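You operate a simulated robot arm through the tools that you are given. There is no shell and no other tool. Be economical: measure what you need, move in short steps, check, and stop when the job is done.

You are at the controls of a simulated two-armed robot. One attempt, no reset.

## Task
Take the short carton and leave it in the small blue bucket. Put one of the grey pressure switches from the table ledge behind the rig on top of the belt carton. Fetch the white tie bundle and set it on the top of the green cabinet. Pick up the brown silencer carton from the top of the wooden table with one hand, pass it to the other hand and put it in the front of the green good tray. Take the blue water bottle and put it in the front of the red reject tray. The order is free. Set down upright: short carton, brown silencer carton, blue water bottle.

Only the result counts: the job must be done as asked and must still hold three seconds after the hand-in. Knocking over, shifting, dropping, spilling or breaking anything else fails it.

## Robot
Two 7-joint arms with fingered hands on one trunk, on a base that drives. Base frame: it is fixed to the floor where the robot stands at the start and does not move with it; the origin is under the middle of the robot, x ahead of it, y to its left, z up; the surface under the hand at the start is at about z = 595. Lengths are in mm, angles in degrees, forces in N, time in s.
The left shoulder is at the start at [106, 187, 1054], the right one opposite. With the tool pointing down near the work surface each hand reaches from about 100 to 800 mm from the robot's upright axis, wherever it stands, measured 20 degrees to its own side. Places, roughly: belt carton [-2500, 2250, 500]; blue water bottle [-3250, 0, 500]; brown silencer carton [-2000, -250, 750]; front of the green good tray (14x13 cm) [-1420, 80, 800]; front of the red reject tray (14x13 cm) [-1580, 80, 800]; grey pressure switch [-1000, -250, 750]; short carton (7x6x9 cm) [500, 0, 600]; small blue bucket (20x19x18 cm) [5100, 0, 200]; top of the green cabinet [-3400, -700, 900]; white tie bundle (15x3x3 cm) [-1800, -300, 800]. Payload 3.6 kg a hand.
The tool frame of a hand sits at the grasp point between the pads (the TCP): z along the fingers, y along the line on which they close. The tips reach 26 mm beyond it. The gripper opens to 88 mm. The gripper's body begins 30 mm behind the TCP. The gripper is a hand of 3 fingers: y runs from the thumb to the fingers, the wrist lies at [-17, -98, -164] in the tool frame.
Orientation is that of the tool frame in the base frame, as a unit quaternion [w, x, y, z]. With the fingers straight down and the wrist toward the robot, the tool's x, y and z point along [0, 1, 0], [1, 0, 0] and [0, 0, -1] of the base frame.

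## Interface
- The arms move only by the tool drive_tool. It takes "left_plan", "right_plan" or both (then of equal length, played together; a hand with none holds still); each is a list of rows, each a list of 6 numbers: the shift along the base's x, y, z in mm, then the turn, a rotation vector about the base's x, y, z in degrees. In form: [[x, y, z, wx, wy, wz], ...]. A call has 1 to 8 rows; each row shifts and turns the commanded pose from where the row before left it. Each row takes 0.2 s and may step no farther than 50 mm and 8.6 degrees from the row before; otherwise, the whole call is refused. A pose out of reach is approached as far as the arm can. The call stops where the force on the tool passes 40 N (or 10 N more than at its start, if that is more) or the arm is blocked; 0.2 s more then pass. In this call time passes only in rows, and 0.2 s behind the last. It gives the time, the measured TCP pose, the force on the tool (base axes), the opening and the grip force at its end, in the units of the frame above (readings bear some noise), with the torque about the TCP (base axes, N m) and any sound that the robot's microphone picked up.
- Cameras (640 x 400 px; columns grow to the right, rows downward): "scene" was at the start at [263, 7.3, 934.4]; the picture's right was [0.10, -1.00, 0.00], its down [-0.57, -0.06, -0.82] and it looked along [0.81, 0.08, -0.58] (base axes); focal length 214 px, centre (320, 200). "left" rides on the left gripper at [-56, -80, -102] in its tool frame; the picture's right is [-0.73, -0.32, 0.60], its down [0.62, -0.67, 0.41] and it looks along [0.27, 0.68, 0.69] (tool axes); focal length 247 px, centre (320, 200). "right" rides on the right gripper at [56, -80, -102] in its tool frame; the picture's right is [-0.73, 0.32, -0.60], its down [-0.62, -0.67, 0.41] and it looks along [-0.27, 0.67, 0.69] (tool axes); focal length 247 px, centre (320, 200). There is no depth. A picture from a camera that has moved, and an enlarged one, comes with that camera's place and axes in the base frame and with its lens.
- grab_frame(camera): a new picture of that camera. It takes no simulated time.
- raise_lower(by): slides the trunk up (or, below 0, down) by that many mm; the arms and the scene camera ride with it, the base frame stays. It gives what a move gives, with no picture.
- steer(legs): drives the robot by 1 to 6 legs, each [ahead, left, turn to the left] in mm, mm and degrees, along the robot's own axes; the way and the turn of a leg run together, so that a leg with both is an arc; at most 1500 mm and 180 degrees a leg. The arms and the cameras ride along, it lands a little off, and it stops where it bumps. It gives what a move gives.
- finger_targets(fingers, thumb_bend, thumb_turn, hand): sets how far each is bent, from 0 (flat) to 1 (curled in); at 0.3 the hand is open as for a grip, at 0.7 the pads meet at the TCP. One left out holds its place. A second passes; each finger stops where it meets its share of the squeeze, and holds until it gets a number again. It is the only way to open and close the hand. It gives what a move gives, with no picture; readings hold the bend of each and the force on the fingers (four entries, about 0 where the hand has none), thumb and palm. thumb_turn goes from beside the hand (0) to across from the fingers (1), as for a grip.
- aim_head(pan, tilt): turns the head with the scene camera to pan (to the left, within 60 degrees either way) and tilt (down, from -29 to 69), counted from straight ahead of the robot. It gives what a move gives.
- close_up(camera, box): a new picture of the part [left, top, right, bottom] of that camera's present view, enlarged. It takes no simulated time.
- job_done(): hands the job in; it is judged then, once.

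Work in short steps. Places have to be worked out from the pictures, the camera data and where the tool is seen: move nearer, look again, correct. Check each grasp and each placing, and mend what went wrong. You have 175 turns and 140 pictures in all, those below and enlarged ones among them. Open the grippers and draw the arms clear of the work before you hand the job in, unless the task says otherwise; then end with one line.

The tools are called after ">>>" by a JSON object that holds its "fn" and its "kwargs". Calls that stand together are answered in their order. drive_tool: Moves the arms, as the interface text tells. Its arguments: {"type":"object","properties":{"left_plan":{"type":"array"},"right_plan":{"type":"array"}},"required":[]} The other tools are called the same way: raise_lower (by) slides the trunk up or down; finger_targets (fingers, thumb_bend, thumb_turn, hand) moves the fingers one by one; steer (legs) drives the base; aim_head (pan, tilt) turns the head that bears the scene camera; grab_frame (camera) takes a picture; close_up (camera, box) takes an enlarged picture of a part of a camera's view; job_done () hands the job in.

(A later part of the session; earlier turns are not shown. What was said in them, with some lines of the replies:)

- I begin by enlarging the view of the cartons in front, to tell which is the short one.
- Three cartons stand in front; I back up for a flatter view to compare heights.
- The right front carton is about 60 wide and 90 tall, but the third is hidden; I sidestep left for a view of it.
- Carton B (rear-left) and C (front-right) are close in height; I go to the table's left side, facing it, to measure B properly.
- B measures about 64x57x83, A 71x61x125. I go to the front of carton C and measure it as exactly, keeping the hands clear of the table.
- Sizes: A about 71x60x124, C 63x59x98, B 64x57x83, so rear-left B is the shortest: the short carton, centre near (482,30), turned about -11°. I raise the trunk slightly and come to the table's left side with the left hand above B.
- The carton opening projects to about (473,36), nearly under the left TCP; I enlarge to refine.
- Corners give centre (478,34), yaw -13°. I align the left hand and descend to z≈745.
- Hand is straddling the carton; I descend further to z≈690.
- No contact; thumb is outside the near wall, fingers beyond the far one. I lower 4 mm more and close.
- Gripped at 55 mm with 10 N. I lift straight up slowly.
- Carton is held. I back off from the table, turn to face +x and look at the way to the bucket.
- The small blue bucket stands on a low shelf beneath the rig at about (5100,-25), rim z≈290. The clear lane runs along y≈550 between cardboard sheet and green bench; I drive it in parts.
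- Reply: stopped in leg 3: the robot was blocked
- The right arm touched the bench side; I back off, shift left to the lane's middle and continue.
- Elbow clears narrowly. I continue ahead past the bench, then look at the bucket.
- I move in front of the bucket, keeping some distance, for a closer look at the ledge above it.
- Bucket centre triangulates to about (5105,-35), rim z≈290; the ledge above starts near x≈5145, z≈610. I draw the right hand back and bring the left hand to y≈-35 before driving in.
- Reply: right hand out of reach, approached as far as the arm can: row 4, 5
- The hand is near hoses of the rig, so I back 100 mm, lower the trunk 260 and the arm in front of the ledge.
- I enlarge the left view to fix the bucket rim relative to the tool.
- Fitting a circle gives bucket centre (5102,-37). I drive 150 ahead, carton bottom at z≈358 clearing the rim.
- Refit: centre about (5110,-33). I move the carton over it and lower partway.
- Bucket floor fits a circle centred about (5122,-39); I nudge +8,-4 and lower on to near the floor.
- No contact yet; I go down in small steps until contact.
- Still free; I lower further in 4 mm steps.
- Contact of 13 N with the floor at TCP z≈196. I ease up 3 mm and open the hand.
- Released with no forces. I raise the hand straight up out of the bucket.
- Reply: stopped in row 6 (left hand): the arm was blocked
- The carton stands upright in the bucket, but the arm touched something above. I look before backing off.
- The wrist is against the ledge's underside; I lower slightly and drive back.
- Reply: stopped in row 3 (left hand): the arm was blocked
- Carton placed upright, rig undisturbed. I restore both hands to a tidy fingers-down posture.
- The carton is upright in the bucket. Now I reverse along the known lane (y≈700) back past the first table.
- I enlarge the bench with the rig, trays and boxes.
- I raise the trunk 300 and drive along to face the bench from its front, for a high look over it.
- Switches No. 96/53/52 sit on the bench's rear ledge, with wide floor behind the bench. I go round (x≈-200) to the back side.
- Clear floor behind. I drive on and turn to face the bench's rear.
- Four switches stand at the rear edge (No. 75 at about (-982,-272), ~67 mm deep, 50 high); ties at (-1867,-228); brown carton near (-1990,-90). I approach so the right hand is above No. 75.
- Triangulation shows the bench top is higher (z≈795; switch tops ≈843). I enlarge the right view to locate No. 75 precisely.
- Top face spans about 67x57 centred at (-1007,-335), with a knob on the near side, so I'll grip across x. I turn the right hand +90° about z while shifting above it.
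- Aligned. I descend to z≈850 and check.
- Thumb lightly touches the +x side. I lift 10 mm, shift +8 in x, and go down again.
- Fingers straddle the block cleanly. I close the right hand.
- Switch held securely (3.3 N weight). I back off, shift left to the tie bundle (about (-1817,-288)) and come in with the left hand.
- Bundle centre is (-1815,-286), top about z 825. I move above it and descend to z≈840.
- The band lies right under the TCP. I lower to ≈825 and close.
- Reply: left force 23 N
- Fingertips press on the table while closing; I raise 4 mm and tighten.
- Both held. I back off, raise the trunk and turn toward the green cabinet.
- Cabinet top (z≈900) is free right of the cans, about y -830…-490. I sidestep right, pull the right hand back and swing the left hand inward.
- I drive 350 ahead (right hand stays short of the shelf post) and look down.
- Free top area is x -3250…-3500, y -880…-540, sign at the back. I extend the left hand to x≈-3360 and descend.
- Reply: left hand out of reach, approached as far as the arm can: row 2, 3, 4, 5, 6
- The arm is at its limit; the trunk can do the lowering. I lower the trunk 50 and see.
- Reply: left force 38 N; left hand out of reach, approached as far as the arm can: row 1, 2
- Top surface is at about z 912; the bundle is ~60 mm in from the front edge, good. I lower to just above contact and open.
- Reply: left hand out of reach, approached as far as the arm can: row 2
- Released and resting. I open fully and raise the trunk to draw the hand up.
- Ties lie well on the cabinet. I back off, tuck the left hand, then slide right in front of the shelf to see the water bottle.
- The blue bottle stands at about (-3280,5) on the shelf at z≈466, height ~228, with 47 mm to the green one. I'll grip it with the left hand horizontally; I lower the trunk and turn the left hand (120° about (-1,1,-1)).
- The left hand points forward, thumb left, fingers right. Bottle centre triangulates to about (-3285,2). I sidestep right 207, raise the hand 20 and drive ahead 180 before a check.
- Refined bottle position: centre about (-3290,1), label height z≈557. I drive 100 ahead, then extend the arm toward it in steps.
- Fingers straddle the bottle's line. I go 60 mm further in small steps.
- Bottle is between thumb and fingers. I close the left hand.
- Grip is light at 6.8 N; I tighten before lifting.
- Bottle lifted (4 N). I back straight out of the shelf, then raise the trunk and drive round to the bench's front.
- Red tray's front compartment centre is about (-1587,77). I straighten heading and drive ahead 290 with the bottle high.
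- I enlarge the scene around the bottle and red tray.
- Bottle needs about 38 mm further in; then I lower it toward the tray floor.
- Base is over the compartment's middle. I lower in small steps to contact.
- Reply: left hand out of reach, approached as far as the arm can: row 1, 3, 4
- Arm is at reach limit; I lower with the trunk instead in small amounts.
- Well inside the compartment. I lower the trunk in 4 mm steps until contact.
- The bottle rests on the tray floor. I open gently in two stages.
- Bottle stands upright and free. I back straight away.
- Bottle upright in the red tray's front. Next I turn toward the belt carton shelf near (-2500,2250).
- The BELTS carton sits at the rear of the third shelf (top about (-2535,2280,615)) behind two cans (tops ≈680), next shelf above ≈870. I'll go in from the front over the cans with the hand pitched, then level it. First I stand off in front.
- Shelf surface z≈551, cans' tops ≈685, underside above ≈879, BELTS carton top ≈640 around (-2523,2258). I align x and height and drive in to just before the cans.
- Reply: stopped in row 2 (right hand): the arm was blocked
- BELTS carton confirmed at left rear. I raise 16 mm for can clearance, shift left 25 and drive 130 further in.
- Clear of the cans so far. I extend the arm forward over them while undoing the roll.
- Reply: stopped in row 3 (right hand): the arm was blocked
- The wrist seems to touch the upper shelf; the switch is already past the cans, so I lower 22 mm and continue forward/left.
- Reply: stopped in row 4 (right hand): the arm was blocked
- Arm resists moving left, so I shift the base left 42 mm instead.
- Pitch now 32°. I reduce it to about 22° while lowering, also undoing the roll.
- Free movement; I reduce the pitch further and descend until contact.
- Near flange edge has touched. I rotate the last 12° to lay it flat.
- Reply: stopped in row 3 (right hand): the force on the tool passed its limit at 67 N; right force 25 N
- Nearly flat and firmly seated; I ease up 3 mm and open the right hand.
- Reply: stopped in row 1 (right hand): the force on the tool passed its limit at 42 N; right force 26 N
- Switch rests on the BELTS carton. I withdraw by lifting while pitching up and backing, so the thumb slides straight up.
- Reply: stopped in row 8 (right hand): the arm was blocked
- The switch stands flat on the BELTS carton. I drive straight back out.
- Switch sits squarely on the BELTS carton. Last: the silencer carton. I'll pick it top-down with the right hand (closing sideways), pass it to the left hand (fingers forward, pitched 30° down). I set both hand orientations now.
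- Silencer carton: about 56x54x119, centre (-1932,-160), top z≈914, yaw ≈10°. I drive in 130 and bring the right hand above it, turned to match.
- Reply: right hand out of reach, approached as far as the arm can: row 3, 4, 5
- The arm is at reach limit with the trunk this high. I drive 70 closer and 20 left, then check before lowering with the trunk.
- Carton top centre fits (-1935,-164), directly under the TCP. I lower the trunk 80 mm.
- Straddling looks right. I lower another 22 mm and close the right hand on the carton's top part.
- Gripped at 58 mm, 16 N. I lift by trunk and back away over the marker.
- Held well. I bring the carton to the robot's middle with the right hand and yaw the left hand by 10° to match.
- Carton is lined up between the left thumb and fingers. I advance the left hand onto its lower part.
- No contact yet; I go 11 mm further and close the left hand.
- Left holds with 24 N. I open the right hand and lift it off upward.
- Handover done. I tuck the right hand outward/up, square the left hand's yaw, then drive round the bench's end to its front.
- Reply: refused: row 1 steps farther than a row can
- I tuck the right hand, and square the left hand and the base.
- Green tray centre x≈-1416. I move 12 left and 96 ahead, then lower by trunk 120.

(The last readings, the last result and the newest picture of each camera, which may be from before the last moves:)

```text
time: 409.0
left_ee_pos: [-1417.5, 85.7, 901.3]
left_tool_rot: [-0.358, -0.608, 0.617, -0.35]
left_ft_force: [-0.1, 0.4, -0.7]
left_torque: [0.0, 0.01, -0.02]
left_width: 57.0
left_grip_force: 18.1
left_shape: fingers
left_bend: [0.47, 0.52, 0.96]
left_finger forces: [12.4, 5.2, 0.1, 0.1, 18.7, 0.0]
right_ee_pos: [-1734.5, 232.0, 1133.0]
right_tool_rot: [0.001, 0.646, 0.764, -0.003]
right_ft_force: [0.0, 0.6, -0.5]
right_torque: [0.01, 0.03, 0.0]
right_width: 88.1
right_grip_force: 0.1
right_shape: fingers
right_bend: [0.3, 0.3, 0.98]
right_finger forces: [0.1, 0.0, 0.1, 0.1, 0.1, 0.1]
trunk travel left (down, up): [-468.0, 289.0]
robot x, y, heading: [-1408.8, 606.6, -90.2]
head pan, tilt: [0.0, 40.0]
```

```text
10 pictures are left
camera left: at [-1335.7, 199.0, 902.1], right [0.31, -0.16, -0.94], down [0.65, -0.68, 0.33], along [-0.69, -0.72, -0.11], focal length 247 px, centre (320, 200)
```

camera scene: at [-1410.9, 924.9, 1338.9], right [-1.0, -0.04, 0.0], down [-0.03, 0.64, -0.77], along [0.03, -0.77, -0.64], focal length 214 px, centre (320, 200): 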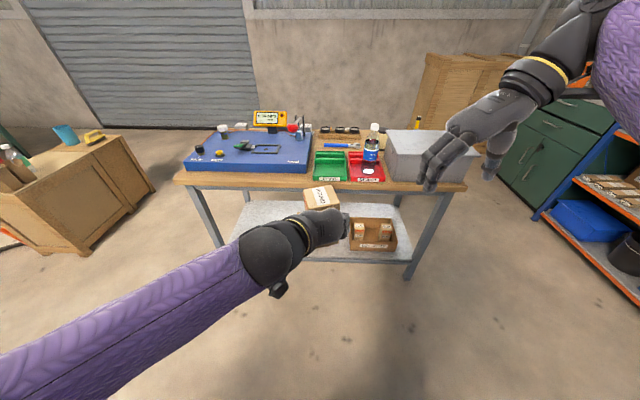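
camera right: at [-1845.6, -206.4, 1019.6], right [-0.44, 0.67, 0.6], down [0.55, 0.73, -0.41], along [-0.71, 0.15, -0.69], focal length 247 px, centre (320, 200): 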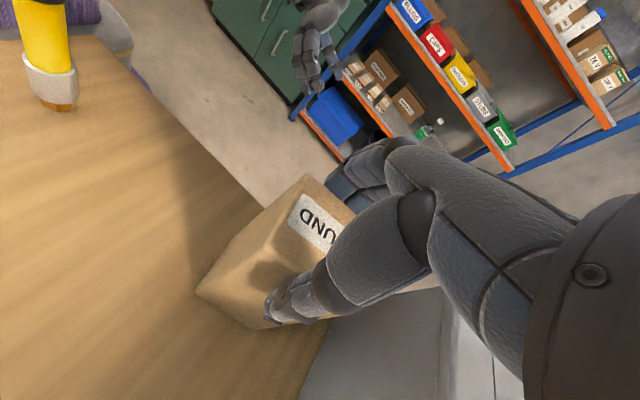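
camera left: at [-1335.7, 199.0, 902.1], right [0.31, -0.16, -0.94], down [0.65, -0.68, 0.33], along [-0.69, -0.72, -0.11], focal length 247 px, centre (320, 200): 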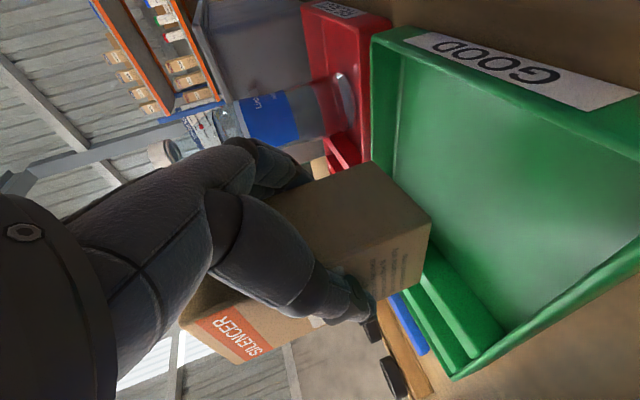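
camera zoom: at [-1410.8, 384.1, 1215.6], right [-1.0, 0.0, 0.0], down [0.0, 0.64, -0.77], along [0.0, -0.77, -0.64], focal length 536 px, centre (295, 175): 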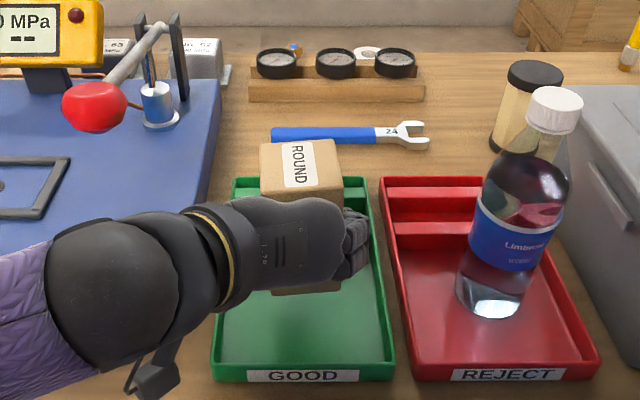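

"SILENCER" label confirmed; carton is over the front compartment. I shift back 10 mm and lower toward contact.

>>> {"fn": "steer", "kwargs": {"legs": [[-10, 0, 0]]}}

>>> {"fn": "raise_lower", "kwargs": {"by": -30}}

>>> {"fn": "raise_lower", "kwargs": {"by": -4}}

>>> {"fn": "raise_lower", "kwargs": {"by": -3}}

```text
time: 409.8
left_ee_pos: [-1417.5, 94.7, 900.4]
left_tool_rot: [-0.358, -0.608, 0.617, -0.35]
left_ft_force: [0.1, 0.5, -2.6]
left_torque: [0.02, -0.03, 0.02]
left_width: 57.0
left_grip_force: 17.9
left_shape: fingers
left_bend: [0.47, 0.52, 0.96]
left_finger forces: [12.3, 5.0, 0.0, 0.0, 18.7, 0.0]
right_ee_pos: [-1734.6, 241.8, 1132.9]
right_tool_rot: [0.0, 0.647, 0.763, -0.003]
right_ft_force: [0.0, 0.4, 0.6]
right_torque: [0.0, -0.03, -0.02]
right_width: 88.2
right_grip_force: 0.2
right_shape: fingers
right_bend: [0.3, 0.3, 0.98]
right_finger forces: [0.1, 0.1, 0.1, 0.0, 0.0, 0.1]
trunk travel left (down, up): [-468.0, 289.0]
robot x, y, heading: [-1412.4, 620.6, -90.2]
head pan, tilt: [0.0, 40.0]
```

```text
time: 410.5
left_ee_pos: [-1417.1, 95.4, 869.9]
left_tool_rot: [-0.358, -0.608, 0.617, -0.349]
left_ft_force: [0.5, 0.5, -1.3]
left_torque: [0.01, 0.02, -0.03]
left_width: 57.1
left_grip_force: 18.3
left_shape: fingers
left_bend: [0.47, 0.52, 0.96]
left_finger forces: [12.3, 5.1, 0.0, 0.0, 18.6, 0.0]
right_ee_pos: [-1734.5, 241.4, 1102.9]
right_tool_rot: [0.001, 0.646, 0.763, -0.002]
right_ft_force: [0.6, -0.3, 0.9]
right_torque: [0.0, -0.01, 0.0]
right_width: 88.0
right_grip_force: 0.1
right_shape: fingers
right_bend: [0.3, 0.3, 0.98]
right_finger forces: [0.0, 0.0, 0.0, 0.0, 0.0, 0.0]
trunk travel left (down, up): [-438.0, 319.0]
robot x, y, heading: [-1411.4, 620.3, -90.3]
head pan, tilt: [0.0, 40.0]
```

```text
time: 411.1
left_ee_pos: [-1416.7, 94.8, 866.3]
left_tool_rot: [-0.357, -0.608, 0.617, -0.349]
left_ft_force: [-1.0, 0.3, -2.0]
left_torque: [0.02, -0.01, -0.05]
left_width: 56.9
left_grip_force: 18.3
left_shape: fingers
left_bend: [0.47, 0.52, 0.96]
left_finger forces: [12.3, 5.1, 0.0, 0.0, 18.6, 0.0]
right_ee_pos: [-1733.7, 241.7, 1099.1]
right_tool_rot: [0.001, 0.646, 0.763, -0.003]
right_ft_force: [0.0, 0.1, 0.3]
right_torque: [0.04, -0.03, 0.02]
right_width: 88.0
right_grip_force: 0.0
right_shape: fingers
right_bend: [0.3, 0.3, 0.98]
right_finger forces: [0.0, 0.0, 0.0, 0.0, 0.1, 0.1]
trunk travel left (down, up): [-434.0, 323.0]
robot x, y, heading: [-1406.5, 614.5, -90.2]
head pan, tilt: [0.0, 40.0]
```

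```text
time: 411.6
left_ee_pos: [-1416.8, 94.0, 862.8]
left_tool_rot: [-0.358, -0.607, 0.617, -0.35]
left_ft_force: [0.1, 0.0, -2.3]
left_torque: [0.02, 0.02, -0.01]
left_width: 56.6
left_grip_force: 18.5
left_shape: fingers
left_bend: [0.47, 0.52, 0.96]
left_finger forces: [12.3, 5.1, 0.1, 0.1, 18.6, 0.0]
right_ee_pos: [-1734.1, 241.0, 1096.5]
right_tool_rot: [0.001, 0.646, 0.763, -0.003]
right_ft_force: [0.6, 0.0, 0.2]
right_torque: [-0.04, 0.02, 0.0]
right_width: 87.9
right_grip_force: 0.0
right_shape: fingers
right_bend: [0.3, 0.3, 0.98]
right_finger forces: [0.0, 0.1, 0.0, 0.1, 0.1, 0.0]
trunk travel left (down, up): [-431.0, 326.0]
robot x, y, heading: [-1411.2, 616.7, -90.4]
head pan, tilt: [0.0, 40.0]
```

Still no contact at 863; I go on in small steps.

>>> {"fn": "raise_lower", "kwargs": {"by": -4}}

>>> {"fn": "raise_lower", "kwargs": {"by": -4}}

>>> {"fn": "close_up", "kwargs": {"camera": "scene", "box": [250, 140, 400, 290]}}

```text
time: 412.1
left_ee_pos: [-1418.2, 94.2, 859.1]
left_tool_rot: [-0.359, -0.606, 0.618, -0.349]
left_ft_force: [-0.1, 2.0, 5.5]
left_torque: [0.13, -0.15, 0.06]
left_width: 57.1
left_grip_force: 18.9
left_shape: fingers
left_bend: [0.47, 0.52, 0.97]
left_finger forces: [10.9, 7.3, 0.0, 0.0, 18.7, 0.1]
right_ee_pos: [-1734.6, 241.3, 1092.5]
right_tool_rot: [0.001, 0.646, 0.763, -0.004]
right_ft_force: [0.1, -1.1, 0.0]
right_torque: [0.01, -0.02, -0.01]
right_width: 88.0
right_grip_force: 0.1
right_shape: fingers
right_bend: [0.3, 0.3, 0.98]
right_finger forces: [0.0, 0.0, 0.0, 0.0, 0.0, 0.1]
trunk travel left (down, up): [-427.0, 330.0]
robot x, y, heading: [-1412.9, 614.4, -90.1]
head pan, tilt: [0.0, 40.0]
```

```text
time: 412.6
left_ee_pos: [-1419.9, 94.3, 858.2]
left_tool_rot: [-0.36, -0.607, 0.617, -0.349]
left_ft_force: [-1.0, 3.3, 17.5]
left_torque: [0.06, -0.07, 0.15]
left_width: 57.1
left_grip_force: 19.0
left_shape: fingers
left_bend: [0.47, 0.51, 0.99]
left_finger forces: [8.9, 10.2, 0.0, 0.0, 19.3, 0.1]
right_ee_pos: [-1734.5, 242.7, 1087.9]
right_tool_rot: [0.002, 0.647, 0.763, -0.003]
right_ft_force: [0.4, 0.1, 0.2]
right_torque: [0.02, -0.02, 0.0]
right_width: 87.9
right_grip_force: 0.1
right_shape: fingers
right_bend: [0.3, 0.3, 0.98]
right_finger forces: [0.0, 0.0, 0.0, 0.0, 0.1, 0.1]
trunk travel left (down, up): [-423.0, 334.0]
robot x, y, heading: [-1407.3, 618.8, -90.2]
head pan, tilt: [0.0, 40.0]
```

```text
2.67 times, centred on (325, 215) of scene
camera zoom: at [-1411.1, 391.5, 1168.6], right [-1.0, 0.0, 0.0], down [0.0, 0.64, -0.77], along [0.0, -0.77, -0.64], focal length 572 px, centre (307, 160)
```

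zoom: 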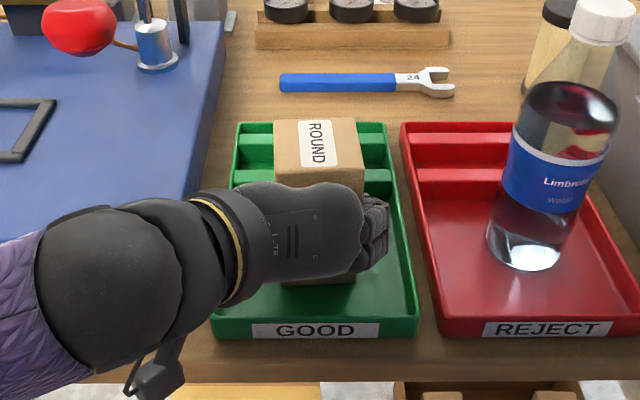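

Carton rests inside the green front compartment. I ease up 3 mm and open in stages.

>>> {"fn": "raise_lower", "kwargs": {"by": 3}}

>>> {"fn": "finger_targets", "kwargs": {"hand": "left", "fingers": 0.42, "thumb_bend": 0.42}}

>>> {"fn": "finger_targets", "kwargs": {"hand": "left", "fingers": 0.3, "thumb_bend": 0.3}}

>>> {"fn": "grab_frame", "kwargs": {"camera": "left"}}

```text
time: 413.2
left_ee_pos: [-1418.5, 96.6, 858.6]
left_tool_rot: [-0.357, -0.608, 0.617, -0.35]
left_ft_force: [-4.5, 0.1, 12.7]
left_torque: [-0.05, 0.07, -0.02]
left_width: 57.0
left_grip_force: 19.6
left_shape: fingers
left_bend: [0.47, 0.51, 0.98]
left_finger forces: [10.4, 10.8, 0.1, 0.1, 17.2, 0.0]
right_ee_pos: [-1734.7, 241.9, 1090.7]
right_tool_rot: [0.001, 0.646, 0.763, -0.003]
right_ft_force: [-0.6, -0.2, 0.4]
right_torque: [0.0, -0.02, 0.01]
right_width: 88.1
right_grip_force: 0.1
right_shape: fingers
right_bend: [0.3, 0.3, 0.98]
right_finger forces: [0.1, 0.0, 0.0, 0.0, 0.0, 0.0]
trunk travel left (down, up): [-426.0, 331.0]
robot x, y, heading: [-1405.0, 617.4, -90.3]
head pan, tilt: [0.0, 40.0]
```

```text
time: 414.2
left_ee_pos: [-1416.5, 95.1, 857.8]
left_tool_rot: [-0.358, -0.608, 0.617, -0.348]
left_ft_force: [1.0, 0.1, -0.3]
left_torque: [-0.01, 0.02, -0.01]
left_width: 63.2
left_grip_force: 0.4
left_shape: fingers
left_bend: [0.42, 0.42, 0.97]
left_finger forces: [0.1, 0.1, 0.1, 0.0, 0.6, 0.0]
right_ee_pos: [-1734.2, 241.4, 1089.6]
right_tool_rot: [0.001, 0.646, 0.763, -0.002]
right_ft_force: [-0.4, -0.9, 0.1]
right_torque: [0.01, 0.0, 0.01]
right_width: 88.1
right_grip_force: 0.0
right_shape: fingers
right_bend: [0.3, 0.3, 0.98]
right_finger forces: [0.0, 0.1, 0.0, 0.0, 0.1, 0.0]
trunk travel left (down, up): [-426.0, 331.0]
robot x, y, heading: [-1407.9, 617.9, -90.3]
head pan, tilt: [0.0, 40.0]
```

```text
time: 415.2
left_ee_pos: [-1417.9, 94.5, 858.4]
left_tool_rot: [-0.358, -0.608, 0.616, -0.349]
left_ft_force: [0.7, -0.5, 0.2]
left_torque: [0.0, 0.0, -0.01]
left_width: 88.1
left_grip_force: 0.0
left_shape: fingers
left_bend: [0.3, 0.3, 0.97]
left_finger forces: [0.1, 0.0, 0.0, 0.1, 0.0, 0.0]
right_ee_pos: [-1734.7, 241.4, 1091.1]
right_tool_rot: [0.001, 0.646, 0.763, -0.003]
right_ft_force: [0.2, 0.8, 0.1]
right_torque: [0.03, 0.02, -0.02]
right_width: 88.3
right_grip_force: 0.0
right_shape: fingers
right_bend: [0.3, 0.3, 0.98]
right_finger forces: [0.1, 0.0, 0.1, 0.0, 0.0, 0.0]
trunk travel left (down, up): [-426.0, 331.0]
robot x, y, heading: [-1409.7, 615.9, -90.5]
head pan, tilt: [0.0, 40.0]
```

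```text
8 pictures are left
camera left: at [-1335.7, 209.0, 859.6], right [0.31, -0.16, -0.94], down [0.65, -0.68, 0.33], along [-0.69, -0.72, -0.11], focal length 247 px, centre (320, 200)
```

left: 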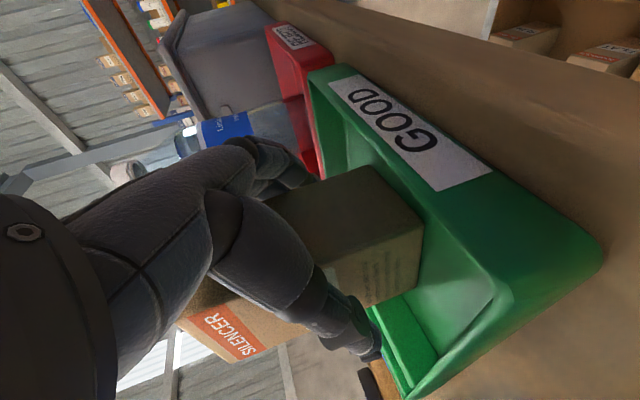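

Free of the carton. I withdraw along the finger axis (back and up), then drive back.

>>> {"fn": "drive_tool", "kwargs": {"left_plan": [[0, 30, 17, 0, 0, 0], [0, 35, 20, 0, 0, 0], [0, 35, 20, 0, 0, 0]]}}

>>> {"fn": "steer", "kwargs": {"legs": [[-400, 0, 0]]}}

>>> {"fn": "close_up", "kwargs": {"camera": "scene", "box": [240, 60, 440, 220]}}

```text
time: 416.0
left_ee_pos: [-1417.5, 194.7, 914.5]
left_tool_rot: [-0.358, -0.608, 0.617, -0.349]
left_ft_force: [0.8, -0.4, 0.7]
left_torque: [0.01, -0.01, -0.01]
left_width: 88.1
left_grip_force: 0.2
left_shape: fingers
left_bend: [0.3, 0.3, 0.97]
left_finger forces: [0.0, 0.0, 0.0, 0.0, 0.1, 0.0]
right_ee_pos: [-1734.5, 242.4, 1091.6]
right_tool_rot: [0.001, 0.646, 0.763, -0.003]
right_ft_force: [0.0, 0.5, 1.1]
right_torque: [-0.02, -0.01, -0.03]
right_width: 88.2
right_grip_force: 0.0
right_shape: fingers
right_bend: [0.3, 0.3, 0.98]
right_finger forces: [0.1, 0.0, 0.0, 0.0, 0.0, 0.1]
trunk travel left (down, up): [-426.0, 331.0]
robot x, y, heading: [-1405.7, 616.8, -90.2]
head pan, tilt: [0.0, 40.0]
```

```text
time: 418.5
left_ee_pos: [-1416.2, 596.3, 913.3]
left_tool_rot: [-0.359, -0.607, 0.618, -0.348]
left_ft_force: [-0.3, -0.3, 0.5]
left_torque: [0.0, -0.02, -0.03]
left_width: 87.9
left_grip_force: 0.0
left_shape: fingers
left_bend: [0.3, 0.3, 0.97]
left_finger forces: [0.0, 0.0, 0.0, 0.0, 0.0, 0.0]
right_ee_pos: [-1732.4, 644.6, 1092.3]
right_tool_rot: [0.001, 0.648, 0.761, -0.002]
right_ft_force: [-0.4, -0.1, -0.6]
right_torque: [-0.03, -0.02, 0.01]
right_width: 88.3
right_grip_force: 0.0
right_shape: fingers
right_bend: [0.3, 0.3, 0.98]
right_finger forces: [0.0, 0.0, 0.0, 0.0, 0.0, 0.0]
trunk travel left (down, up): [-426.0, 331.0]
robot x, y, heading: [-1404.5, 1020.3, -90.6]
head pan, tilt: [0.0, 40.0]
```

```text
2.50 times, centred on (340, 140) of scene
camera zoom: at [-1409.0, 792.7, 1171.6], right [-1.0, 0.01, 0.0], down [0.01, 0.64, -0.77], along [-0.01, -0.77, -0.64], focal length 536 px, centre (270, 350)
```

zoom: 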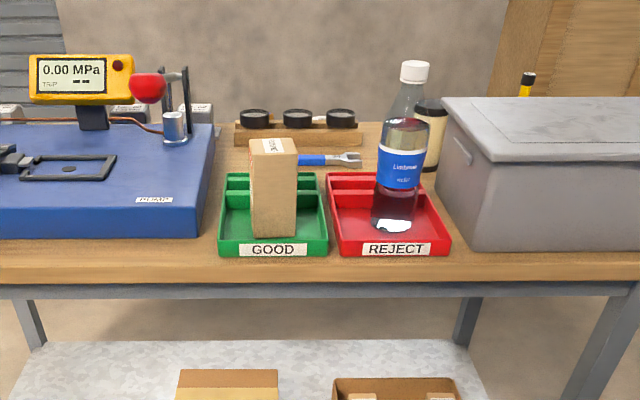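

The silencer carton is upright in the front of the green tray and the bottle upright in the front of the red tray. The ties, switch and short carton were seen in place earlier. Both hands are open and clear, so I hand in.

>>> {"fn": "job_done", "kwargs": {}}

```text
The job is handed in.
```

I handed the job in with all five items placed and both hands open and clear. The one doubt is the short carton: three similar cartons stood on the table, and I took the shortest, which measured about 6x6x8 cm against the listed 7x6x9.
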